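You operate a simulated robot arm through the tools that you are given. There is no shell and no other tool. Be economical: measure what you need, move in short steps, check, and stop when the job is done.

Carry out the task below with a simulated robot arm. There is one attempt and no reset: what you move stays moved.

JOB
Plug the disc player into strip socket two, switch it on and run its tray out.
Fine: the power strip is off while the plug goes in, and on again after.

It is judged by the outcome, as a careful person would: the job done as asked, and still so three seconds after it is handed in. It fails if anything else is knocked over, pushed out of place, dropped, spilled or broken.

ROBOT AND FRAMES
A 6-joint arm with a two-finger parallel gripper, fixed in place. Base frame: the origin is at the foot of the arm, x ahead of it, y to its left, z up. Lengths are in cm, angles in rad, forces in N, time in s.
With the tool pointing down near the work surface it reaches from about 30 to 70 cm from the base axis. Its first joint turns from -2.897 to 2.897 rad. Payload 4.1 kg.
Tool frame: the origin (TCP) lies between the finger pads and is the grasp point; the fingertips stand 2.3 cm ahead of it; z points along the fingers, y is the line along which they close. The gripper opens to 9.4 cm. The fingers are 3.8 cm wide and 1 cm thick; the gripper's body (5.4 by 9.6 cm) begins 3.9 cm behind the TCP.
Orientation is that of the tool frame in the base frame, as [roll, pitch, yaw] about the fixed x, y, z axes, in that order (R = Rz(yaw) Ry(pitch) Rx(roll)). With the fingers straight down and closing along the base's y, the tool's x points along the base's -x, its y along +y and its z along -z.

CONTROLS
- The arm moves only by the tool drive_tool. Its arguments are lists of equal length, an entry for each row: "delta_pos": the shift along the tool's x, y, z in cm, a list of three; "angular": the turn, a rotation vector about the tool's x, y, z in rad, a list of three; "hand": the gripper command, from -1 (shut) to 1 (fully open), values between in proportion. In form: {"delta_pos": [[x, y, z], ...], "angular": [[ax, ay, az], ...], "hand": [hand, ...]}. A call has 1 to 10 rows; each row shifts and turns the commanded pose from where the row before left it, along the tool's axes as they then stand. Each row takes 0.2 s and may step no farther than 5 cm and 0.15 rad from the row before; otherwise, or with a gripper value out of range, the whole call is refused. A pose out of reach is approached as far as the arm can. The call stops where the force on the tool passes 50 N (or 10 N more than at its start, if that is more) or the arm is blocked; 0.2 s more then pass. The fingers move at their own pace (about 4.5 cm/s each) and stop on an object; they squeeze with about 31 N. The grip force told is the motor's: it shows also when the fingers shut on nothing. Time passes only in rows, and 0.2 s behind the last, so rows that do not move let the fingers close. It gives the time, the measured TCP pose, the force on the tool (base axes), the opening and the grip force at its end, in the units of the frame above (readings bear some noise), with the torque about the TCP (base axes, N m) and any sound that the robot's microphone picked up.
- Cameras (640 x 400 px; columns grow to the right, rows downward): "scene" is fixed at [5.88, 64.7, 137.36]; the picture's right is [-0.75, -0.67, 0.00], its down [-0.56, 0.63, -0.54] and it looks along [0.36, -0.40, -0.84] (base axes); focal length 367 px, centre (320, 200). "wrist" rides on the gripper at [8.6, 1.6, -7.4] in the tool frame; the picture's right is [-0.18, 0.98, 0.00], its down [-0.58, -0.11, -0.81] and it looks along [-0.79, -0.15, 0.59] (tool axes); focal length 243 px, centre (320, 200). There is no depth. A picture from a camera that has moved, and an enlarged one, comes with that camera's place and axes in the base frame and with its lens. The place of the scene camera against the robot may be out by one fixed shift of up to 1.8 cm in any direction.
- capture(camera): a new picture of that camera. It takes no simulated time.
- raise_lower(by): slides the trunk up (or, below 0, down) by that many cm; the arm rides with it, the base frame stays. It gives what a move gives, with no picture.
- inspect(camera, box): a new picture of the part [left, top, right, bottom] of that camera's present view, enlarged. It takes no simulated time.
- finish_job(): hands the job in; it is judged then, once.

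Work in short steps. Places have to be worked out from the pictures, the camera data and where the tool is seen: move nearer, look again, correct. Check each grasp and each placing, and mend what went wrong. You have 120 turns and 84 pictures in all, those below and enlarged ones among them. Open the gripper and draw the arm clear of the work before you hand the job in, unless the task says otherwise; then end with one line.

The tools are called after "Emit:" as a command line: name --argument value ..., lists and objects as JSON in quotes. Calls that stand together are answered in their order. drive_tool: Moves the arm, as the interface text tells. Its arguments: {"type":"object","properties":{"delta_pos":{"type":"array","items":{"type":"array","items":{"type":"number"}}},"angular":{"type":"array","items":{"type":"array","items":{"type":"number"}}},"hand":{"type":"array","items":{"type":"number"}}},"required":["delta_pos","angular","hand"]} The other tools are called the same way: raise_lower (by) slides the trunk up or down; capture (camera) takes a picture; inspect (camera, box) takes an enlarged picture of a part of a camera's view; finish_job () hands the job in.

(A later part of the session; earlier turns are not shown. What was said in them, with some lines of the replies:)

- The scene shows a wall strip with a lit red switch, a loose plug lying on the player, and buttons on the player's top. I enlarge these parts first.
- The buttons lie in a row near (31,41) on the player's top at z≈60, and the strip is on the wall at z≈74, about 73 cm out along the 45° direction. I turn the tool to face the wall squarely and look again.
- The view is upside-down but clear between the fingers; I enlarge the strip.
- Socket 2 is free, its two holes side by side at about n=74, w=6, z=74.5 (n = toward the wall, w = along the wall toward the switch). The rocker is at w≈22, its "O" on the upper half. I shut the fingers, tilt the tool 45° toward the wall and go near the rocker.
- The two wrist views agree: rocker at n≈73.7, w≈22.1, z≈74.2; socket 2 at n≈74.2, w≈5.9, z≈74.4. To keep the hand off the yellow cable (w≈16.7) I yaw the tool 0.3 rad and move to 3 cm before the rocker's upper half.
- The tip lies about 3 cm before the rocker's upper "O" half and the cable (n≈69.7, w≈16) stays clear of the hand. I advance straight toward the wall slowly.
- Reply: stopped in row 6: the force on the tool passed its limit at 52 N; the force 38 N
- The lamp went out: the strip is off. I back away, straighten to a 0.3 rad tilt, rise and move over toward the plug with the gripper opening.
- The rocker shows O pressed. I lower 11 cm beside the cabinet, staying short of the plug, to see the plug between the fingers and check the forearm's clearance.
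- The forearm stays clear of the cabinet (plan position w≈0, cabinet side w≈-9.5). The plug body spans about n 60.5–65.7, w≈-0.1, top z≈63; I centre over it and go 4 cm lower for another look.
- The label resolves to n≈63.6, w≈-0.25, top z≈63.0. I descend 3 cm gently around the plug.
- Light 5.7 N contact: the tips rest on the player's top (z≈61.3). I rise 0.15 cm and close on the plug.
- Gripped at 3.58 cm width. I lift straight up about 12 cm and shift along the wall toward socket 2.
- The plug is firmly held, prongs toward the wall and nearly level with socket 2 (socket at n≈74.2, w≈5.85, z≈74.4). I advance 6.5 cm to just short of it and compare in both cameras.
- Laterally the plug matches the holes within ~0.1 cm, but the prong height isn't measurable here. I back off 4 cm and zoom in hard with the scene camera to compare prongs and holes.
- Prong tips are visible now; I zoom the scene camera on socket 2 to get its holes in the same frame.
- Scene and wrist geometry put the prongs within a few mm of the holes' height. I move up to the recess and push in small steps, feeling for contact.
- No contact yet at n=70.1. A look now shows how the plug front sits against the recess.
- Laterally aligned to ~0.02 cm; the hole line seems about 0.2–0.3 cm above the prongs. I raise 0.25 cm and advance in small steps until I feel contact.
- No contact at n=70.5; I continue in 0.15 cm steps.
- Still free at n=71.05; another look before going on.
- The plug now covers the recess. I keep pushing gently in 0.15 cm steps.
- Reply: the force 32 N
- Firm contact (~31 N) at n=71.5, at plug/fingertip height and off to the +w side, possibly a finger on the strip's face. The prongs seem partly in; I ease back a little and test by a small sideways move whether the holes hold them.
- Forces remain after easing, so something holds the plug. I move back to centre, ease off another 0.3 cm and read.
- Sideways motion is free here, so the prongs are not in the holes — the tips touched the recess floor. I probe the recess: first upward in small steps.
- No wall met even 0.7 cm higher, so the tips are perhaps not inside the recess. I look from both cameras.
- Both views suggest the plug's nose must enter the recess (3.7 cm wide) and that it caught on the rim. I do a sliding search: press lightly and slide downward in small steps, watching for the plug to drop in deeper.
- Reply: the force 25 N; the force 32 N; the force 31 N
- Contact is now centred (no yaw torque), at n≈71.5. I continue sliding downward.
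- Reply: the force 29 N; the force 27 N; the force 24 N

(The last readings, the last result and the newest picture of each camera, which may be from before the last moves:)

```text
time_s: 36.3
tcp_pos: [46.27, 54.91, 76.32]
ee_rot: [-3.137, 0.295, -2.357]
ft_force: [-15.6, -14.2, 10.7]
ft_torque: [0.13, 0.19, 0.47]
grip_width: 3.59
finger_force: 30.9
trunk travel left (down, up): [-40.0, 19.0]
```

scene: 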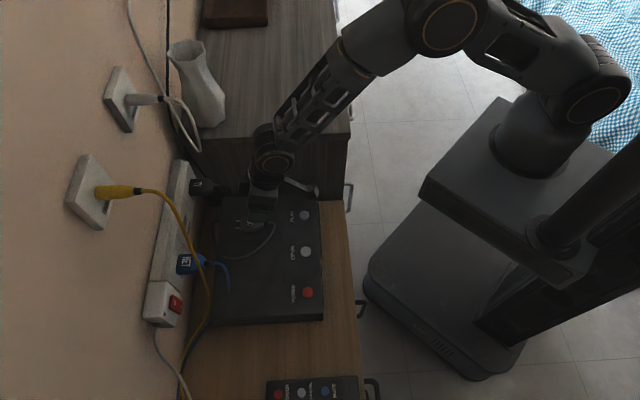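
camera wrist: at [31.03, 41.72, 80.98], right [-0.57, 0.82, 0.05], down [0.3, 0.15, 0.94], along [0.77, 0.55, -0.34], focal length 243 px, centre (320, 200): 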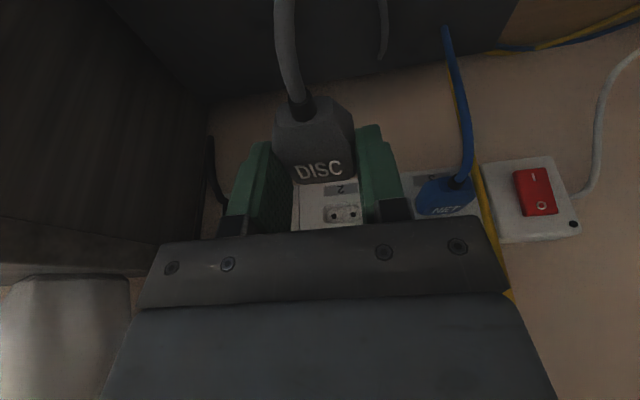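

The pattern explains it: above z≈76.9 the plug's nose hits the recess rim; at 76.3–76.86 the nose is free but the +w finger's front corner (as far forward as the plug nose) hits the strip's face. I must grip the plug about 1 cm further back, so I return it to the player's top.

Emit:
drive_tool --delta_pos '[[2.87, 0, -0.87], [2.87, 0, -0.87], [2.87, 0, -0.87], [0, -2.8, 0], [0, -2.8, 0], [0.87, 0, 2.87], [0.87, 0, 2.87], [0.87, 0, 2.87], [0, 0, 0]]' --angular '[[0, 0, 0], [0, 0, 0], [0, 0, 0], [0, 0, 0], [0, 0, 0], [0, 0, 0], [0, 0, 0], [0, 0, 0], [0, 0, 0]]' --hand '[-1, -1, -1, -1, -1, -1, -1, -1, -1]'

Emit:
inspect --camera "scene" --box '[190, 160, 310, 260]'

```text
time_s: 38.3
tcp_pos: [44.12, 44.59, 67.03]
ee_rot: [-3.139, 0.292, -2.357]
ft_force: [0.2, 0.1, -0.3]
ft_torque: [0.0, 0.02, -0.03]
grip_width: 3.61
finger_force: 31.0
trunk travel left (down, up): [-40.0, 19.0]
```

```text
4.00 times, centred on (250, 210) of scene
camera zoom: at [5.88, 64.7, 137.36], right [-0.75, -0.67, 0.0], down [-0.56, 0.63, -0.54], along [0.36, -0.4, -0.84], focal length 1469 px, centre (600, 160)
```

zoom: 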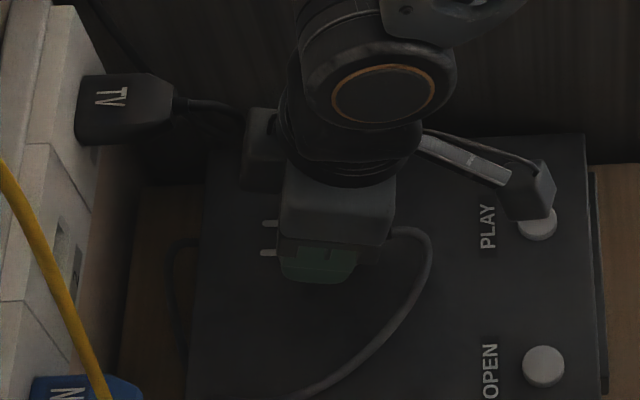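

I lower the plug onto the player's top.

Emit:
drive_tool --delta_pos '[[0.29, 0, 0.96], [0.29, 0, 0.96], [0.15, 0, 0.48], [0.06, 0, 0.2], [0, 0, 0]]' --angular '[[0, 0, 0], [0, 0, 0], [0, 0, 0], [0, 0, 0], [0, 0, 0]]' --hand '[-1, -1, -1, -1, -1]'

```text
time_s: 39.5
tcp_pos: [44.05, 44.72, 64.53]
ee_rot: [-3.138, 0.292, -2.36]
ft_force: [0.1, -0.4, -0.1]
ft_torque: [0.0, -0.01, 0.0]
grip_width: 3.61
finger_force: 30.9
trunk travel left (down, up): [-40.0, 19.0]
```

Emit:
drive_tool --delta_pos '[[0.03, 0, 0.1], [0.03, 0, 0.1], [0.03, 0, 0.1], [0, 0, 0]]' --angular '[[0, 0, 0], [0, 0, 0], [0, 0, 0], [0, 0, 0]]' --hand '[-1, -1, -1, -1]'

```text
time_s: 40.5
tcp_pos: [44.06, 44.69, 64.15]
ee_rot: [-3.138, 0.295, -2.359]
ft_force: [0.6, -0.7, 2.8]
ft_torque: [-0.07, 0.04, -0.01]
grip_width: 3.61
finger_force: 31.0
trunk travel left (down, up): [-40.0, 19.0]
```

Touching down (2.8 N). I open, shift back 1 cm along the plug and regrip.

Emit:
drive_tool --delta_pos '[[0, 0, 0], [0, 0, 0], [0, 0, 0], [0.5, 0, -0.16], [0.5, 0, -0.16], [0, 0, 0]]' --angular '[[0, 0, 0], [0, 0, 0], [0, 0, 0], [0, 0, 0], [0, 0, 0], [0, 0, 0]]' --hand '[0.0, 0.3, 0.3, 0.3, 0.3, 0.3]'

Emit:
inspect --camera "wrist" --box '[240, 60, 420, 230]'

```text
time_s: 41.9
tcp_pos: [43.33, 43.98, 64.05]
ee_rot: [-3.134, 0.294, -2.359]
ft_force: [0.2, -0.6, 0.8]
ft_torque: [0.0, -0.05, 0.04]
grip_width: 6.11
finger_force: 0.1
trunk travel left (down, up): [-40.0, 19.0]
```

```text
2.35 times, centred on (330, 145) of wrist
camera zoom: at [34.74, 37.54, 68.68], right [-0.57, 0.82, 0.05], down [0.3, 0.15, 0.94], along [0.77, 0.55, -0.34], focal length 571 px, centre (296, 329)
```

zoom: 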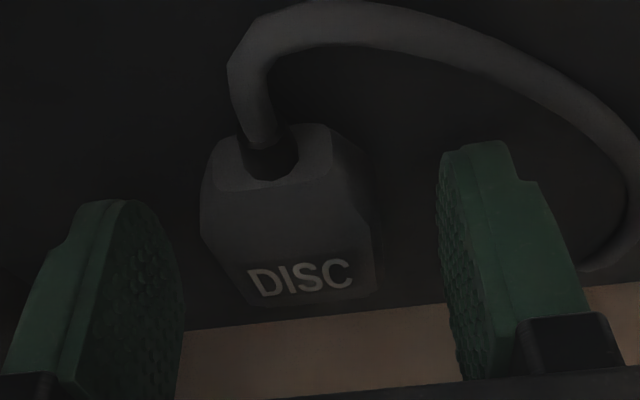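

The plug lies straight. I close on it here.

Emit:
drive_tool --delta_pos '[[0, 0, 0], [0, 0, 0], [0, 0, 0], [0, 0, 0], [0, 0, 0]]' --angular '[[0, 0, 0], [0, 0, 0], [0, 0, 0], [0, 0, 0], [0, 0, 0]]' --hand '[0, -0.5, -1, -1, -1]'

Emit:
drive_tool --delta_pos '[[-0.9, 0, -2.95], [-0.9, 0, -2.95], [-0.9, 0, -2.95], [-0.9, 0, -2.95], [0, 2.0, 0], [0, 2.0, 0], [0, 1.6, 0], [-2.3, 0, 0.7], [0, 0, 0]]' --angular '[[0, 0, 0], [0, 0, 0], [0, 0, 0], [0, 0, 0], [0, 0, 0], [0, 0, 0], [0, 0, 0], [0, 0, 0], [0, 0, 0]]' --hand '[-1, -1, -1, -1, -1, -1, -1, -1, -1]'

Emit:
inspect --camera "wrist" --box '[240, 80, 420, 230]'

Emit:
inspect --camera "scene" --box '[180, 190, 260, 240]'

```text
time_s: 43.1
tcp_pos: [43.25, 43.81, 64.08]
ee_rot: [-3.139, 0.292, -2.358]
ft_force: [-0.1, 0.1, 0.7]
ft_torque: [0.02, -0.03, -0.04]
grip_width: 3.58
finger_force: 30.9
trunk travel left (down, up): [-40.0, 19.0]
```

```text
time_s: 45.1
tcp_pos: [41.11, 49.66, 76.38]
ee_rot: [-3.139, 0.293, -2.357]
ft_force: [-0.5, 0.4, -0.8]
ft_torque: [0.01, 0.03, 0.02]
grip_width: 3.58
finger_force: 31.4
trunk travel left (down, up): [-40.0, 19.0]
```

```text
2.67 times, centred on (330, 155) of wrist
camera zoom: at [32.48, 43.29, 80.95], right [-0.57, 0.82, 0.05], down [0.3, 0.15, 0.94], along [0.77, 0.55, -0.34], focal length 647 px, centre (293, 320)
```

zoom: 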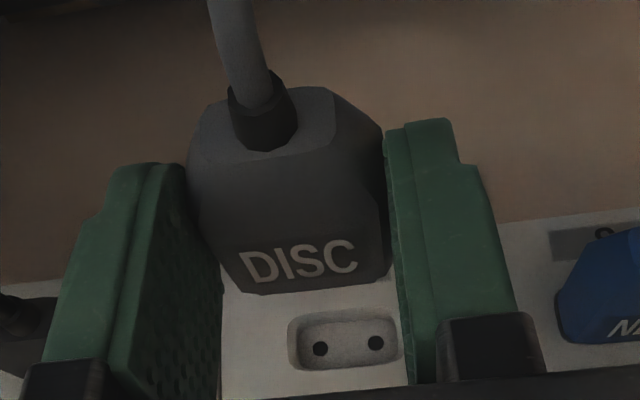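

```text
8.00 times, centred on (220, 215) of scene
camera zoom: at [5.88, 64.7, 137.36], right [-0.75, -0.67, 0.0], down [-0.56, 0.63, -0.54], along [0.36, -0.4, -0.84], focal length 2938 px, centre (1120, 80)
```

zoom: 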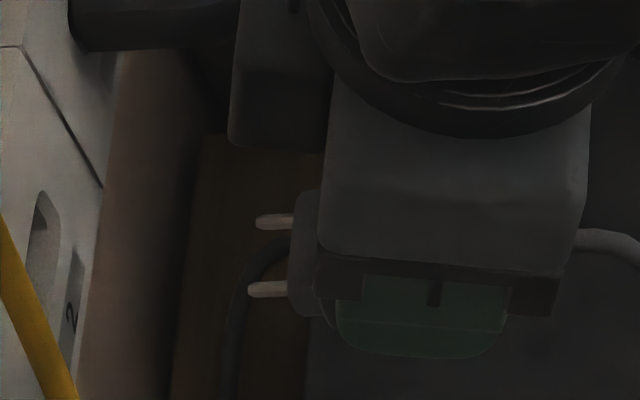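

Now the plug's nose stands ahead of the fingers and both views show it aligned in w, perhaps 0.1–0.2 cm low. I raise 0.12 and advance, finishing in small steps.

Emit:
drive_tool --delta_pos '[[-2.74, 0, 0.77], [-2.74, 0, 0.77], [-0.19, 0, 0.058], [-0.19, 0, 0.058], [0, 0, 0]]' --angular '[[0, 0, 0], [0, 0, 0], [0, 0, 0], [0, 0, 0], [0, 0, 0]]' --hand '[-1, -1, -1, -1, -1]'

Emit:
drive_tool --delta_pos '[[-0.19, 0, 0.058], [-0.19, 0, 0.058], [0, 0, 0]]' --angular '[[0, 0, 0], [0, 0, 0], [0, 0, 0]]' --hand '[-1, -1, -1]'

```text
time_s: 46.3
tcp_pos: [45.4, 53.89, 76.62]
ee_rot: [-3.138, 0.294, -2.358]
ft_force: [0.5, 0.7, -0.3]
ft_torque: [0.01, -0.01, 0.01]
grip_width: 3.58
finger_force: 30.7
trunk travel left (down, up): [-40.0, 19.0]
```

```text
time_s: 47.1
tcp_pos: [45.62, 54.18, 76.49]
ee_rot: [-3.136, 0.295, -2.356]
ft_force: [-0.5, 0.3, -0.3]
ft_torque: [-0.04, -0.01, -0.01]
grip_width: 3.57
finger_force: 30.9
trunk travel left (down, up): [-40.0, 19.0]
```

Free at n=70.57; continue.

Emit:
drive_tool --delta_pos '[[-0.19, 0, 0.058], [-0.19, 0, 0.058], [0, 0, 0]]' --angular '[[0, 0, 0], [0, 0, 0], [0, 0, 0]]' --hand '[-1, -1, -1]'

Emit:
drive_tool --delta_pos '[[-0.19, 0, 0.058], [-0.1, 0, 0.03], [0, 0, 0]]' --angular '[[0, 0, 0], [0, 0, 0], [0, 0, 0]]' --hand '[-1, -1, -1]'

```text
time_s: 47.9
tcp_pos: [45.87, 54.45, 76.51]
ee_rot: [-3.138, 0.291, -2.359]
ft_force: [-1.0, -0.5, -3.0]
ft_torque: [-0.06, 0.1, 0.01]
grip_width: 3.59
finger_force: 31.1
trunk travel left (down, up): [-40.0, 19.0]
```

```text
time_s: 48.7
tcp_pos: [45.97, 54.57, 76.25]
ee_rot: [-3.136, 0.289, -2.357]
ft_force: [-10.8, -6.8, -6.8]
ft_torque: [-0.04, 0.14, 0.15]
grip_width: 3.6
finger_force: 31.2
trunk travel left (down, up): [-40.0, 19.0]
heard: snap
```

A "snap" was heard at n≈71.1 — the plug likely seated. I look.

Emit:
inspect --camera "wrist" --box '[220, 80, 420, 230]'

Emit:
inspect --camera "scene" --box '[150, 160, 270, 250]'

```text
2.67 times, centred on (320, 155) of wrist
camera zoom: at [37.46, 48.31, 80.98], right [-0.57, 0.82, 0.05], down [0.31, 0.16, 0.94], along [0.76, 0.55, -0.34], focal length 647 px, centre (320, 320)
```

zoom: 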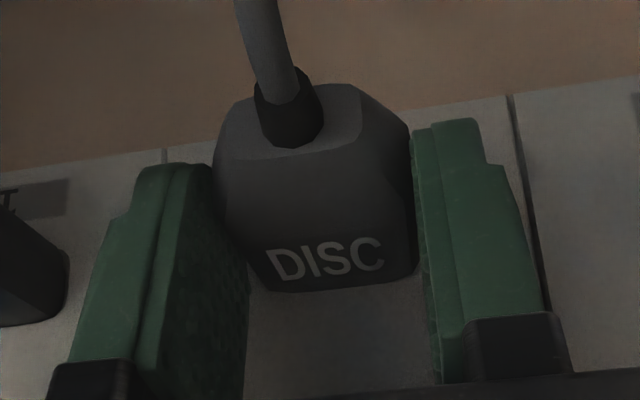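

```text
4.44 times, centred on (210, 205) of scene
camera zoom: at [5.88, 64.7, 137.36], right [-0.75, -0.67, 0.0], down [-0.56, 0.63, -0.54], along [0.36, -0.4, -0.84], focal length 1632 px, centre (809, 178)
```

zoom: 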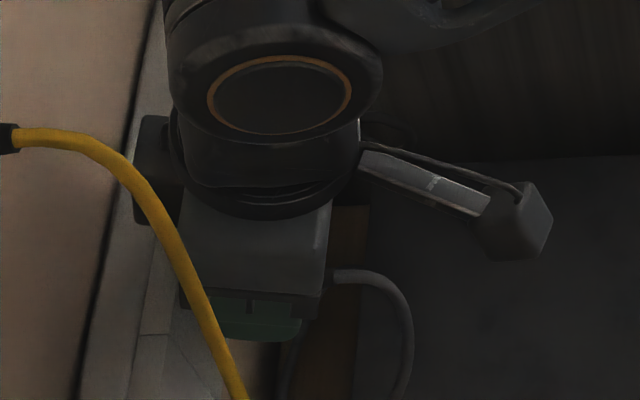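

The plug sits flush against the strip in line with socket 2. I open the fingers and check that it stays.

Emit:
drive_tool --delta_pos '[[0, 0, 0], [0, 0, 0], [0, 0, 0], [0, 0, 0]]' --angular '[[0, 0, 0], [0, 0, 0], [0, 0, 0], [0, 0, 0]]' --hand '[-0.1, 0.2, 0.2, 0.2]'

Emit:
drive_tool --delta_pos '[[0.5, 0, -1.5], [1.0, 0, -2.0], [2, 0, -2.5], [2.5, 0, -2.5], [2.5, 0, -2.5], [0, 0, 0]]' --angular '[[0, 0, 0], [0, 0, 0], [0, 0, 0], [0, 0, 0], [0, 0, 0], [0, 0, 0]]' --hand '[0.2, 0.2, 0.2, 0.2, 0.2, 0.2]'

Emit:
capture --camera "wrist"

Emit:
inspect --camera "scene" --box '[140, 150, 300, 340]'

```text
time_s: 49.7
tcp_pos: [46.17, 54.68, 76.4]
ee_rot: [-3.138, 0.292, -2.357]
ft_force: [-0.2, 0.0, 0.9]
ft_torque: [-0.02, 0.03, -0.02]
grip_width: 5.64
finger_force: 0.1
trunk travel left (down, up): [-40.0, 19.0]
```

```text
time_s: 51.1
tcp_pos: [37.87, 46.6, 84.74]
ee_rot: [-3.136, 0.295, -2.358]
ft_force: [0.0, -0.3, 0.1]
ft_torque: [-0.02, 0.0, 0.0]
grip_width: 5.64
finger_force: 0.1
trunk travel left (down, up): [-40.0, 19.0]
```

```text
42 pictures are left
camera wrist: at [29.41, 40.28, 89.3], right [-0.57, 0.82, 0.05], down [0.3, 0.15, 0.94], along [0.77, 0.55, -0.34], focal length 243 px, centre (320, 200)
```

wrist: 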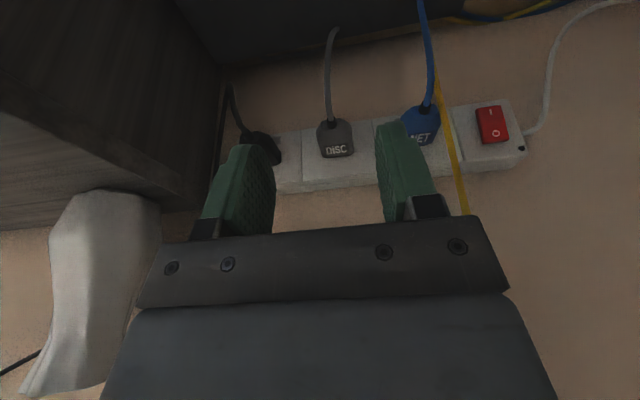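

```text
2.11 times, centred on (220, 245) of scene
camera zoom: at [5.88, 64.7, 137.36], right [-0.75, -0.67, 0.0], down [-0.56, 0.63, -0.54], along [0.36, -0.4, -0.84], focal length 773 px, centre (530, 105)
```

zoom: 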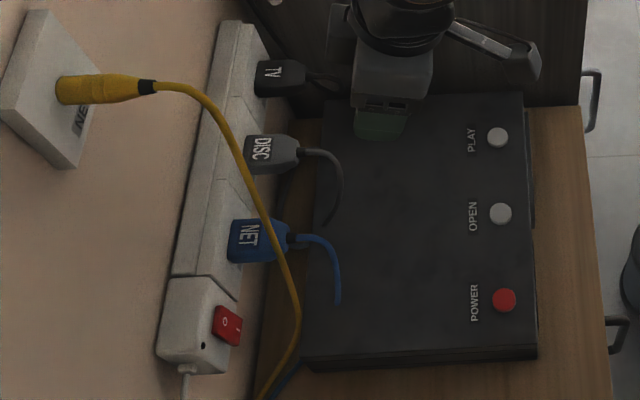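

DISC is plugged into socket 2. Next I switch the strip on: close the fingers, travel to the switch, tilt and yaw as before, aiming at the lower "I" half (z≈73).

Emit:
drive_tool --delta_pos '[[0, 4.2, 0], [0, 4.2, 0], [0, 4.2, 0], [0, 4.0, 0], [0, 0, 0], [0, 0, 0], [0, 0, 0], [0, 0, 0], [0, 0, 0], [0, 0, 0]]' --angular '[[0, 0, 0], [0, 0, 0], [0, 0, 0], [0, 0, 0], [0, -0.123, 0], [0, -0.123, 0], [0, -0.123, 0], [0, -0.122, 0], [0.106, 0, 0.106], [0.106, 0, 0.106]]' --hand '[-1, -1, -1, -1, -1, -1, -1, -1, -1, -1]'

Emit:
drive_tool --delta_pos '[[0.75, 0.51, 3.33], [0.75, 0.51, 3.33], [0.75, 0.51, 3.33], [0.75, 0.51, 3.33], [0, 0, 0]]' --angular '[[0, 0, 0], [0, 0, 0], [0, 0, 0], [0, 0, 0], [0, 0, 0]]' --hand '[-1, -1, -1, -1, -1]'

Emit:
capture --camera "wrist"

```text
time_s: 53.3
tcp_pos: [26.27, 58.47, 84.45]
ee_rot: [-3.136, 0.786, -2.657]
ft_force: [0.3, -0.3, -0.5]
ft_torque: [0.0, 0.02, 0.0]
grip_width: 0.0
finger_force: 30.7
trunk travel left (down, up): [-40.0, 19.0]
```

```text
time_s: 54.5
tcp_pos: [31.89, 63.68, 72.75]
ee_rot: [-3.136, 0.785, -2.655]
ft_force: [0.5, -0.2, 1.0]
ft_torque: [-0.02, 0.0, -0.03]
grip_width: 0.0
finger_force: 31.0
trunk travel left (down, up): [-40.0, 19.0]
```

```text
40 pictures are left
camera wrist: at [21.04, 59.69, 71.95], right [-0.34, 0.93, 0.13], down [-0.09, -0.17, 0.98], along [0.94, 0.32, 0.14], focal length 243 px, centre (320, 200)
```

wrist: 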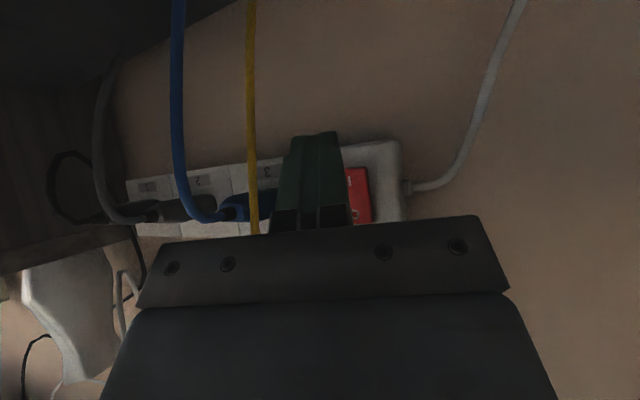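

The tip is aimed at the rocker's lower edge; I raise 0.6 cm, then press in slowly on the "I" half.

Emit:
drive_tool --delta_pos '[[-0.42, 0, -0.42], [-0.7, 0.46, 0.7], [-0.7, 0.46, 0.7], [-0.2, 0.09, 0.2], [-0.2, 0.09, 0.2], [-0.2, 0.09, 0.2], [0, 0, 0]]' --angular '[[0, 0, 0], [0, 0, 0], [0, 0, 0], [0, 0, 0], [0, 0, 0], [0, 0, 0], [0, 0, 0]]' --hand '[-1, -1, -1, -1, -1, -1, -1]'

Emit:
inspect --camera "wrist" --box '[200, 80, 440, 240]'

```text
time_s: 56.3
tcp_pos: [33.5, 65.74, 73.45]
ee_rot: [-3.131, 0.782, -2.654]
ft_force: [-26.4, -29.4, 13.6]
ft_torque: [0.18, -0.22, -0.05]
grip_width: 0.01
finger_force: 30.4
trunk travel left (down, up): [-40.0, 19.0]
stopped in row 7: the force on the tool passed its limit at 51 N (the readings are from after the stop); the commanded pose is now the measured one
```

```text
2.50 times, centred on (320, 160) of wrist
camera zoom: at [22.68, 61.75, 72.65], right [-0.34, 0.93, 0.12], down [-0.09, -0.16, 0.98], along [0.94, 0.32, 0.14], focal length 606 px, centre (320, 300)
```

zoom: 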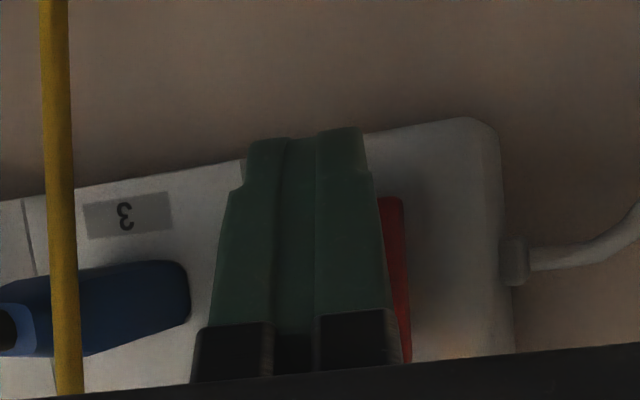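

Pressed with 51 N; a warm glow seems to show near the lamp. I back off and check the lamp.

Emit:
drive_tool --delta_pos '[[1.7, -0.74, -1.7], [1.7, -0.74, -1.7], [1.7, -0.74, -1.7], [1.7, -0.74, -1.7], [0, 0, 0], [0, 0, 0], [0, 0, 0]]' --angular '[[0, 0, 0], [0, 0, 0], [0, 0, 0], [0, 0, 0], [-0.106, 0, -0.106], [-0.106, 0, -0.106], [0, 0, 0]]' --hand '[-1, -1, -1, -1, -1, -1, -1]'

Emit:
capture --camera "wrist"

```text
time_s: 57.9
tcp_pos: [26.81, 58.89, 73.3]
ee_rot: [-3.133, 0.78, -2.356]
ft_force: [-0.1, 0.4, -0.7]
ft_torque: [0.02, 0.0, 0.01]
grip_width: 0.02
finger_force: 30.6
trunk travel left (down, up): [-40.0, 19.0]
```

```text
38 pictures are left
camera wrist: at [17.49, 51.85, 72.5], right [-0.6, 0.79, 0.12], down [-0.04, -0.18, 0.98], along [0.8, 0.58, 0.14], focal length 243 px, centre (320, 200)
```

wrist: 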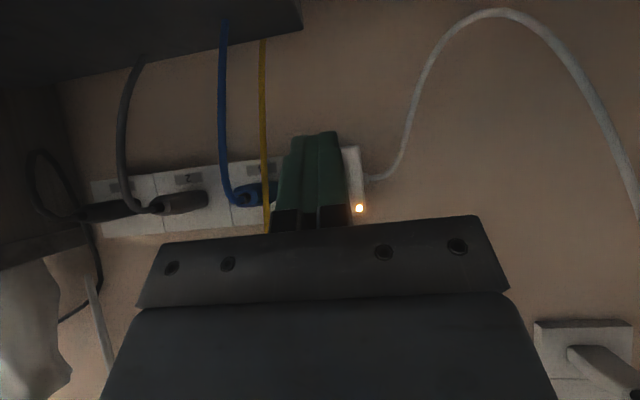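

The lamp is lit: strip on. Next the POWER button (n≈50.5, w≈16.8, top z≈61.5): I restore the 0.3 tilt and move above it with closed fingers.

Emit:
drive_tool --delta_pos '[[0, 0, 0], [0, 0, 0], [0, 0, 0], [0, 0, 0], [3.17, -1.97, 0.19], [3.17, -1.97, 0.19], [3.17, -1.97, 0.19], [0, 0, 0]]' --angular '[[0, 0.122, 0], [0, 0.122, 0], [0, 0.122, 0], [0, 0.122, 0], [0, 0, 0], [0, 0, 0], [0, 0, 0], [0, 0, 0]]' --hand '[-1, -1, -1, -1, -1, -1, -1, -1]'

Emit:
capture --camera "wrist"

Emit:
inspect --camera "scene" --box '[220, 190, 400, 340]'

```text
time_s: 59.7
tcp_pos: [24.49, 48.3, 70.03]
ee_rot: [-3.134, 0.29, -2.358]
ft_force: [0.2, -0.1, 0.2]
ft_torque: [0.01, -0.02, 0.0]
grip_width: 0.0
finger_force: 31.2
trunk travel left (down, up): [-40.0, 19.0]
```

```text
37 pictures are left
camera wrist: at [15.89, 42.02, 74.69], right [-0.57, 0.82, 0.05], down [0.3, 0.16, 0.94], along [0.77, 0.55, -0.34], focal length 243 px, centre (320, 200)
```

wrist: 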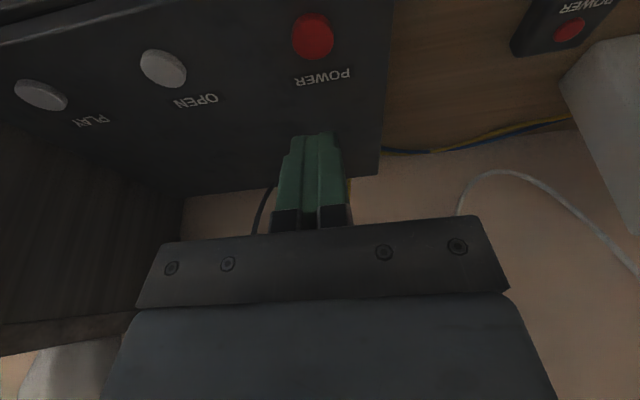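

```text
2.67 times, centred on (310, 265) of scene
camera zoom: at [5.88, 64.7, 137.36], right [-0.75, -0.67, 0.0], down [-0.56, 0.63, -0.54], along [0.36, -0.4, -0.84], focal length 979 px, centre (347, 27)
```

zoom: 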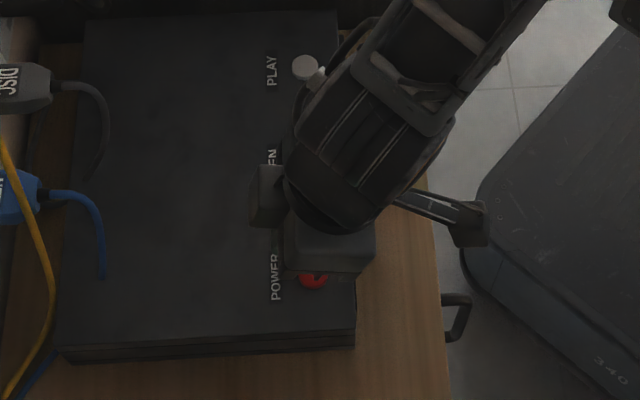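

POWER resolves to n≈50.4, w≈16.9, right under the fingertip's lower edge. I descend, then press in small steps.

Emit:
drive_tool --delta_pos '[[0.69, 0, 2.3], [0.69, 0, 2.3], [0.06, 0, 0.19], [0.06, 0, 0.19], [0.06, 0, 0.19], [0, 0, 0]]' --angular '[[0, 0, 0], [0, 0, 0], [0, 0, 0], [0, 0, 0], [0, 0, 0], [0, 0, 0]]' --hand '[-1, -1, -1, -1, -1, -1]'

Emit:
inspect --camera "wrist" --box '[200, 0, 440, 160]'

```text
time_s: 61.1
tcp_pos: [24.49, 48.29, 64.77]
ee_rot: [-3.134, 0.29, -2.361]
ft_force: [-0.4, -0.5, -0.1]
ft_torque: [0.0, 0.0, -0.02]
grip_width: 0.01
finger_force: 31.5
trunk travel left (down, up): [-40.0, 19.0]
```

```text
2.50 times, centred on (320, 80) of wrist
camera zoom: at [15.94, 42.01, 69.29], right [-0.57, 0.82, 0.05], down [0.3, 0.16, 0.94], along [0.77, 0.55, -0.34], focal length 606 px, centre (320, 500)
```

zoom: 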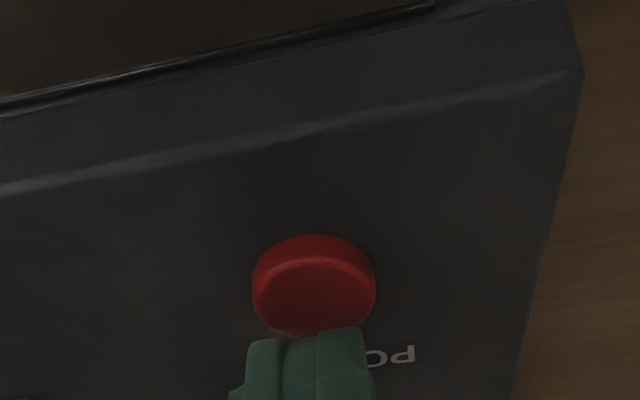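

The tip sits toward the wall-side rim of the button; I shift 0.5 cm back and press further down.

Emit:
drive_tool --delta_pos '[[0.48, 0, -0.145], [0.06, 0, 0.19], [0.06, 0, 0.19], [0.06, 0, 0.19], [0, 0, 0]]' --angular '[[0, 0, 0], [0, 0, 0], [0, 0, 0], [0, 0, 0], [0, 0, 0]]' --hand '[-1, -1, -1, -1, -1]'

```text
time_s: 62.3
tcp_pos: [24.21, 47.88, 64.04]
ee_rot: [-3.136, 0.291, -2.36]
ft_force: [-0.2, -1.7, 7.4]
ft_torque: [-0.11, 0.09, 0.01]
grip_width: 0.0
finger_force: 30.6
trunk travel left (down, up): [-40.0, 19.0]
heard: click
```

A click was heard. I rise and look at the player for a sign of power.

Emit:
drive_tool --delta_pos '[[-0.29, 0, -0.96], [-0.87, 0, -2.87], [0, 0, 0]]' --angular '[[0, 0, 0], [0, 0, 0], [0, 0, 0]]' --hand '[-1, -1, -1]'

Emit:
capture --camera "wrist"

Emit:
inspect --camera "scene" --box '[130, 150, 370, 340]'

```text
time_s: 63.1
tcp_pos: [24.12, 48.1, 68.19]
ee_rot: [-3.135, 0.29, -2.36]
ft_force: [0.5, -0.4, 0.0]
ft_torque: [-0.03, 0.01, 0.04]
grip_width: 0.01
finger_force: 30.9
trunk travel left (down, up): [-40.0, 19.0]
```

```text
34 pictures are left
camera wrist: at [15.59, 41.72, 72.71], right [-0.57, 0.82, 0.05], down [0.3, 0.16, 0.94], along [0.77, 0.55, -0.34], focal length 243 px, centre (320, 200)
```

wrist: 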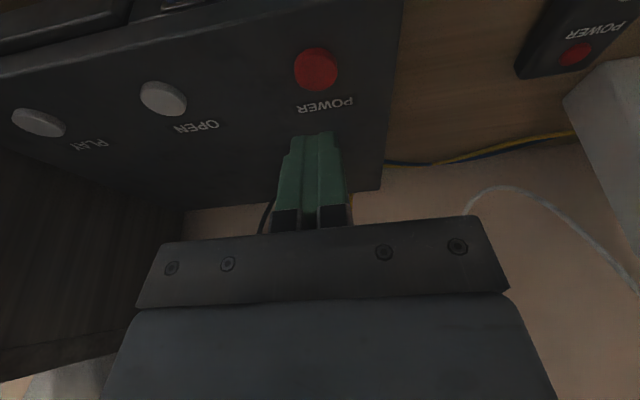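

```text
2.11 times, centred on (250, 245) of scene
camera zoom: at [5.88, 64.7, 137.36], right [-0.75, -0.67, 0.0], down [-0.56, 0.63, -0.54], along [0.36, -0.4, -0.84], focal length 773 px, centre (467, 105)
```

zoom: 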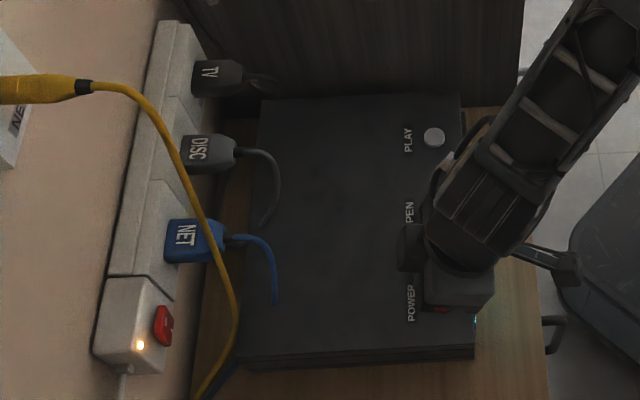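

A cyan glow now shows at the player's front, so it is on. I move 9.4 cm along to OPEN and look before pressing.

Emit:
drive_tool --delta_pos '[[0, -4.7, 0], [0, -4.7, 0], [0.6, 0, 2.0], [0, 0, 0]]' --angular '[[0, 0, 0], [0, 0, 0], [0, 0, 0], [0, 0, 0]]' --hand '[-1, -1, -1, -1]'

Emit:
capture --camera "wrist"

```text
time_s: 64.1
tcp_pos: [30.87, 41.31, 66.12]
ee_rot: [-3.133, 0.29, -2.359]
ft_force: [0.0, -0.6, -0.3]
ft_torque: [-0.01, -0.01, -0.02]
grip_width: 0.01
finger_force: 30.6
trunk travel left (down, up): [-40.0, 19.0]
```

```text
32 pictures are left
camera wrist: at [22.15, 35.01, 70.68], right [-0.57, 0.82, 0.05], down [0.3, 0.16, 0.94], along [0.77, 0.55, -0.34], focal length 243 px, centre (320, 200)
```

wrist: 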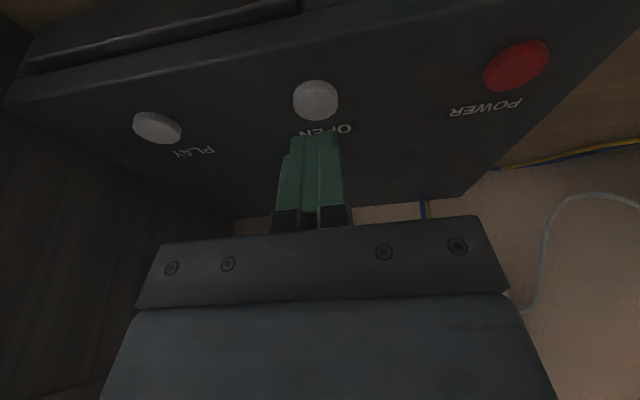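

OPEN lies in line with the tip just as POWER did. I press down 2.1 cm.

Emit:
drive_tool --delta_pos '[[0.35, 0, 1.15], [0.06, 0, 0.19], [0.06, 0, 0.19], [0.06, 0, 0.19], [0.06, 0, 0.19], [0, 0, 0]]' --angular '[[0, 0, 0], [0, 0, 0], [0, 0, 0], [0, 0, 0], [0, 0, 0], [0, 0, 0]]' --hand '[-1, -1, -1, -1, -1, -1]'

```text
time_s: 65.5
tcp_pos: [30.71, 41.27, 64.07]
ee_rot: [-3.135, 0.292, -2.361]
ft_force: [-1.7, 0.7, 6.6]
ft_torque: [-0.09, 0.12, 0.0]
grip_width: 0.0
finger_force: 30.7
trunk travel left (down, up): [-40.0, 19.0]
heard: click
```

A click. I rise clear and look whether the tray runs out.

Emit:
drive_tool --delta_pos '[[-0.6, 0, -2.0], [-1.4, 0, -4.5], [-1.4, 0, -4.5], [-1.4, 0, -4.5], [-1.4, 0, -4.5], [0, 0, 0], [0, 0, 0], [0, 0, 0]]' --angular '[[0, 0, 0], [0, 0, 0], [0, 0, 0], [0, 0, 0], [0, 0, 0], [0, 0, 0], [0, 0, 0], [0, 0, 0]]' --hand '[-1, -1, -1, -1, -1, -1, -1, -1]'

Emit:
capture --camera "scene"

Emit:
capture --camera "wrist"

```text
time_s: 67.3
tcp_pos: [31.13, 41.4, 85.13]
ee_rot: [-3.136, 0.288, -2.36]
ft_force: [-0.2, -0.3, -0.7]
ft_torque: [0.04, 0.02, 0.02]
grip_width: 0.01
finger_force: 31.2
trunk travel left (down, up): [-40.0, 19.0]
```

```text
31 pictures are left
```

scene: 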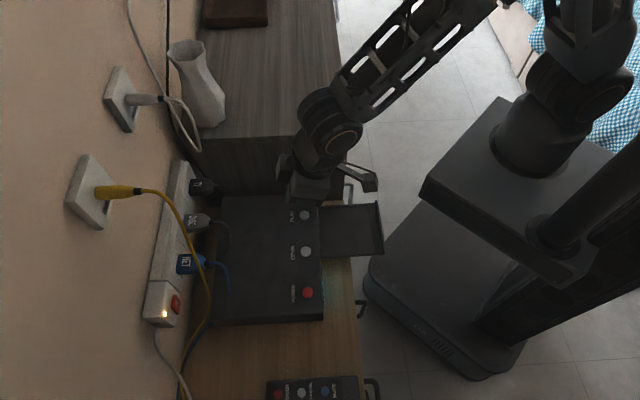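

```text
30 pictures are left
camera wrist: at [22.5, 35.15, 89.7], right [-0.57, 0.82, 0.05], down [0.3, 0.16, 0.94], along [0.77, 0.55, -0.34], focal length 243 px, centre (320, 200)
```

wrist: 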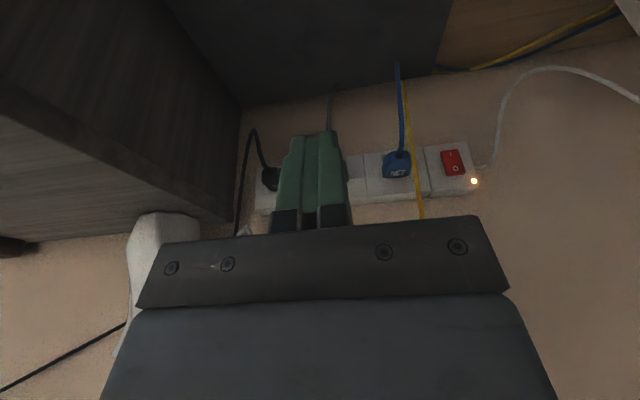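

The tray is out, the lamp lit, and nothing else moved. I open the gripper and draw the arm up and back.

Emit:
drive_tool --delta_pos '[[0, 1, -3], [0.5, 2, -3], [1, 2, -3], [1, 2, -3], [2, 2, 0], [2, 0, 0], [2, 0, 0], [0, 0, 0]]' --angular '[[0, 0, 0], [0, 0, 0], [0, 0, 0], [0, 0, 0], [0, 0, 0], [0, 0, 0], [0, 0, 0], [0, 0, 0]]' --hand '[1, 1, 1, 1, 1, 1, 1, 1]'

Emit:
inspect --camera "scene" --box '[130, 130, 410, 340]'

```text
time_s: 69.1
tcp_pos: [16.11, 39.82, 93.99]
ee_rot: [-3.134, 0.29, -2.359]
ft_force: [-0.1, -0.8, -0.2]
ft_torque: [-0.01, 0.0, 0.01]
grip_width: 9.43
finger_force: 0.0
trunk travel left (down, up): [-40.0, 19.0]
```

```text
1.90 times, centred on (270, 235) of scene
camera zoom: at [5.88, 64.7, 137.36], right [-0.75, -0.67, 0.0], down [-0.56, 0.63, -0.54], along [0.36, -0.4, -0.84], focal length 699 px, centre (415, 133)
```

zoom: 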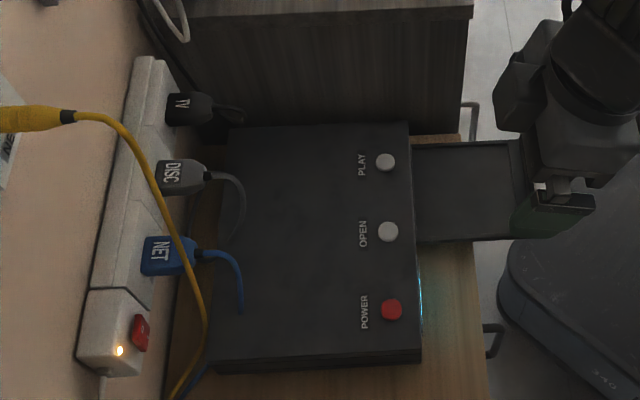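

The DISC plug is in socket 2, the strip lamp is lit, the player's display glows and the tray is out. The arm is clear with the gripper open, so I hand in.

Emit:
finish_job

```text
The job is handed in.
```

The disc player is plugged into strip socket two and switched on with its tray out; the strip was off while the plug went in and is on again.
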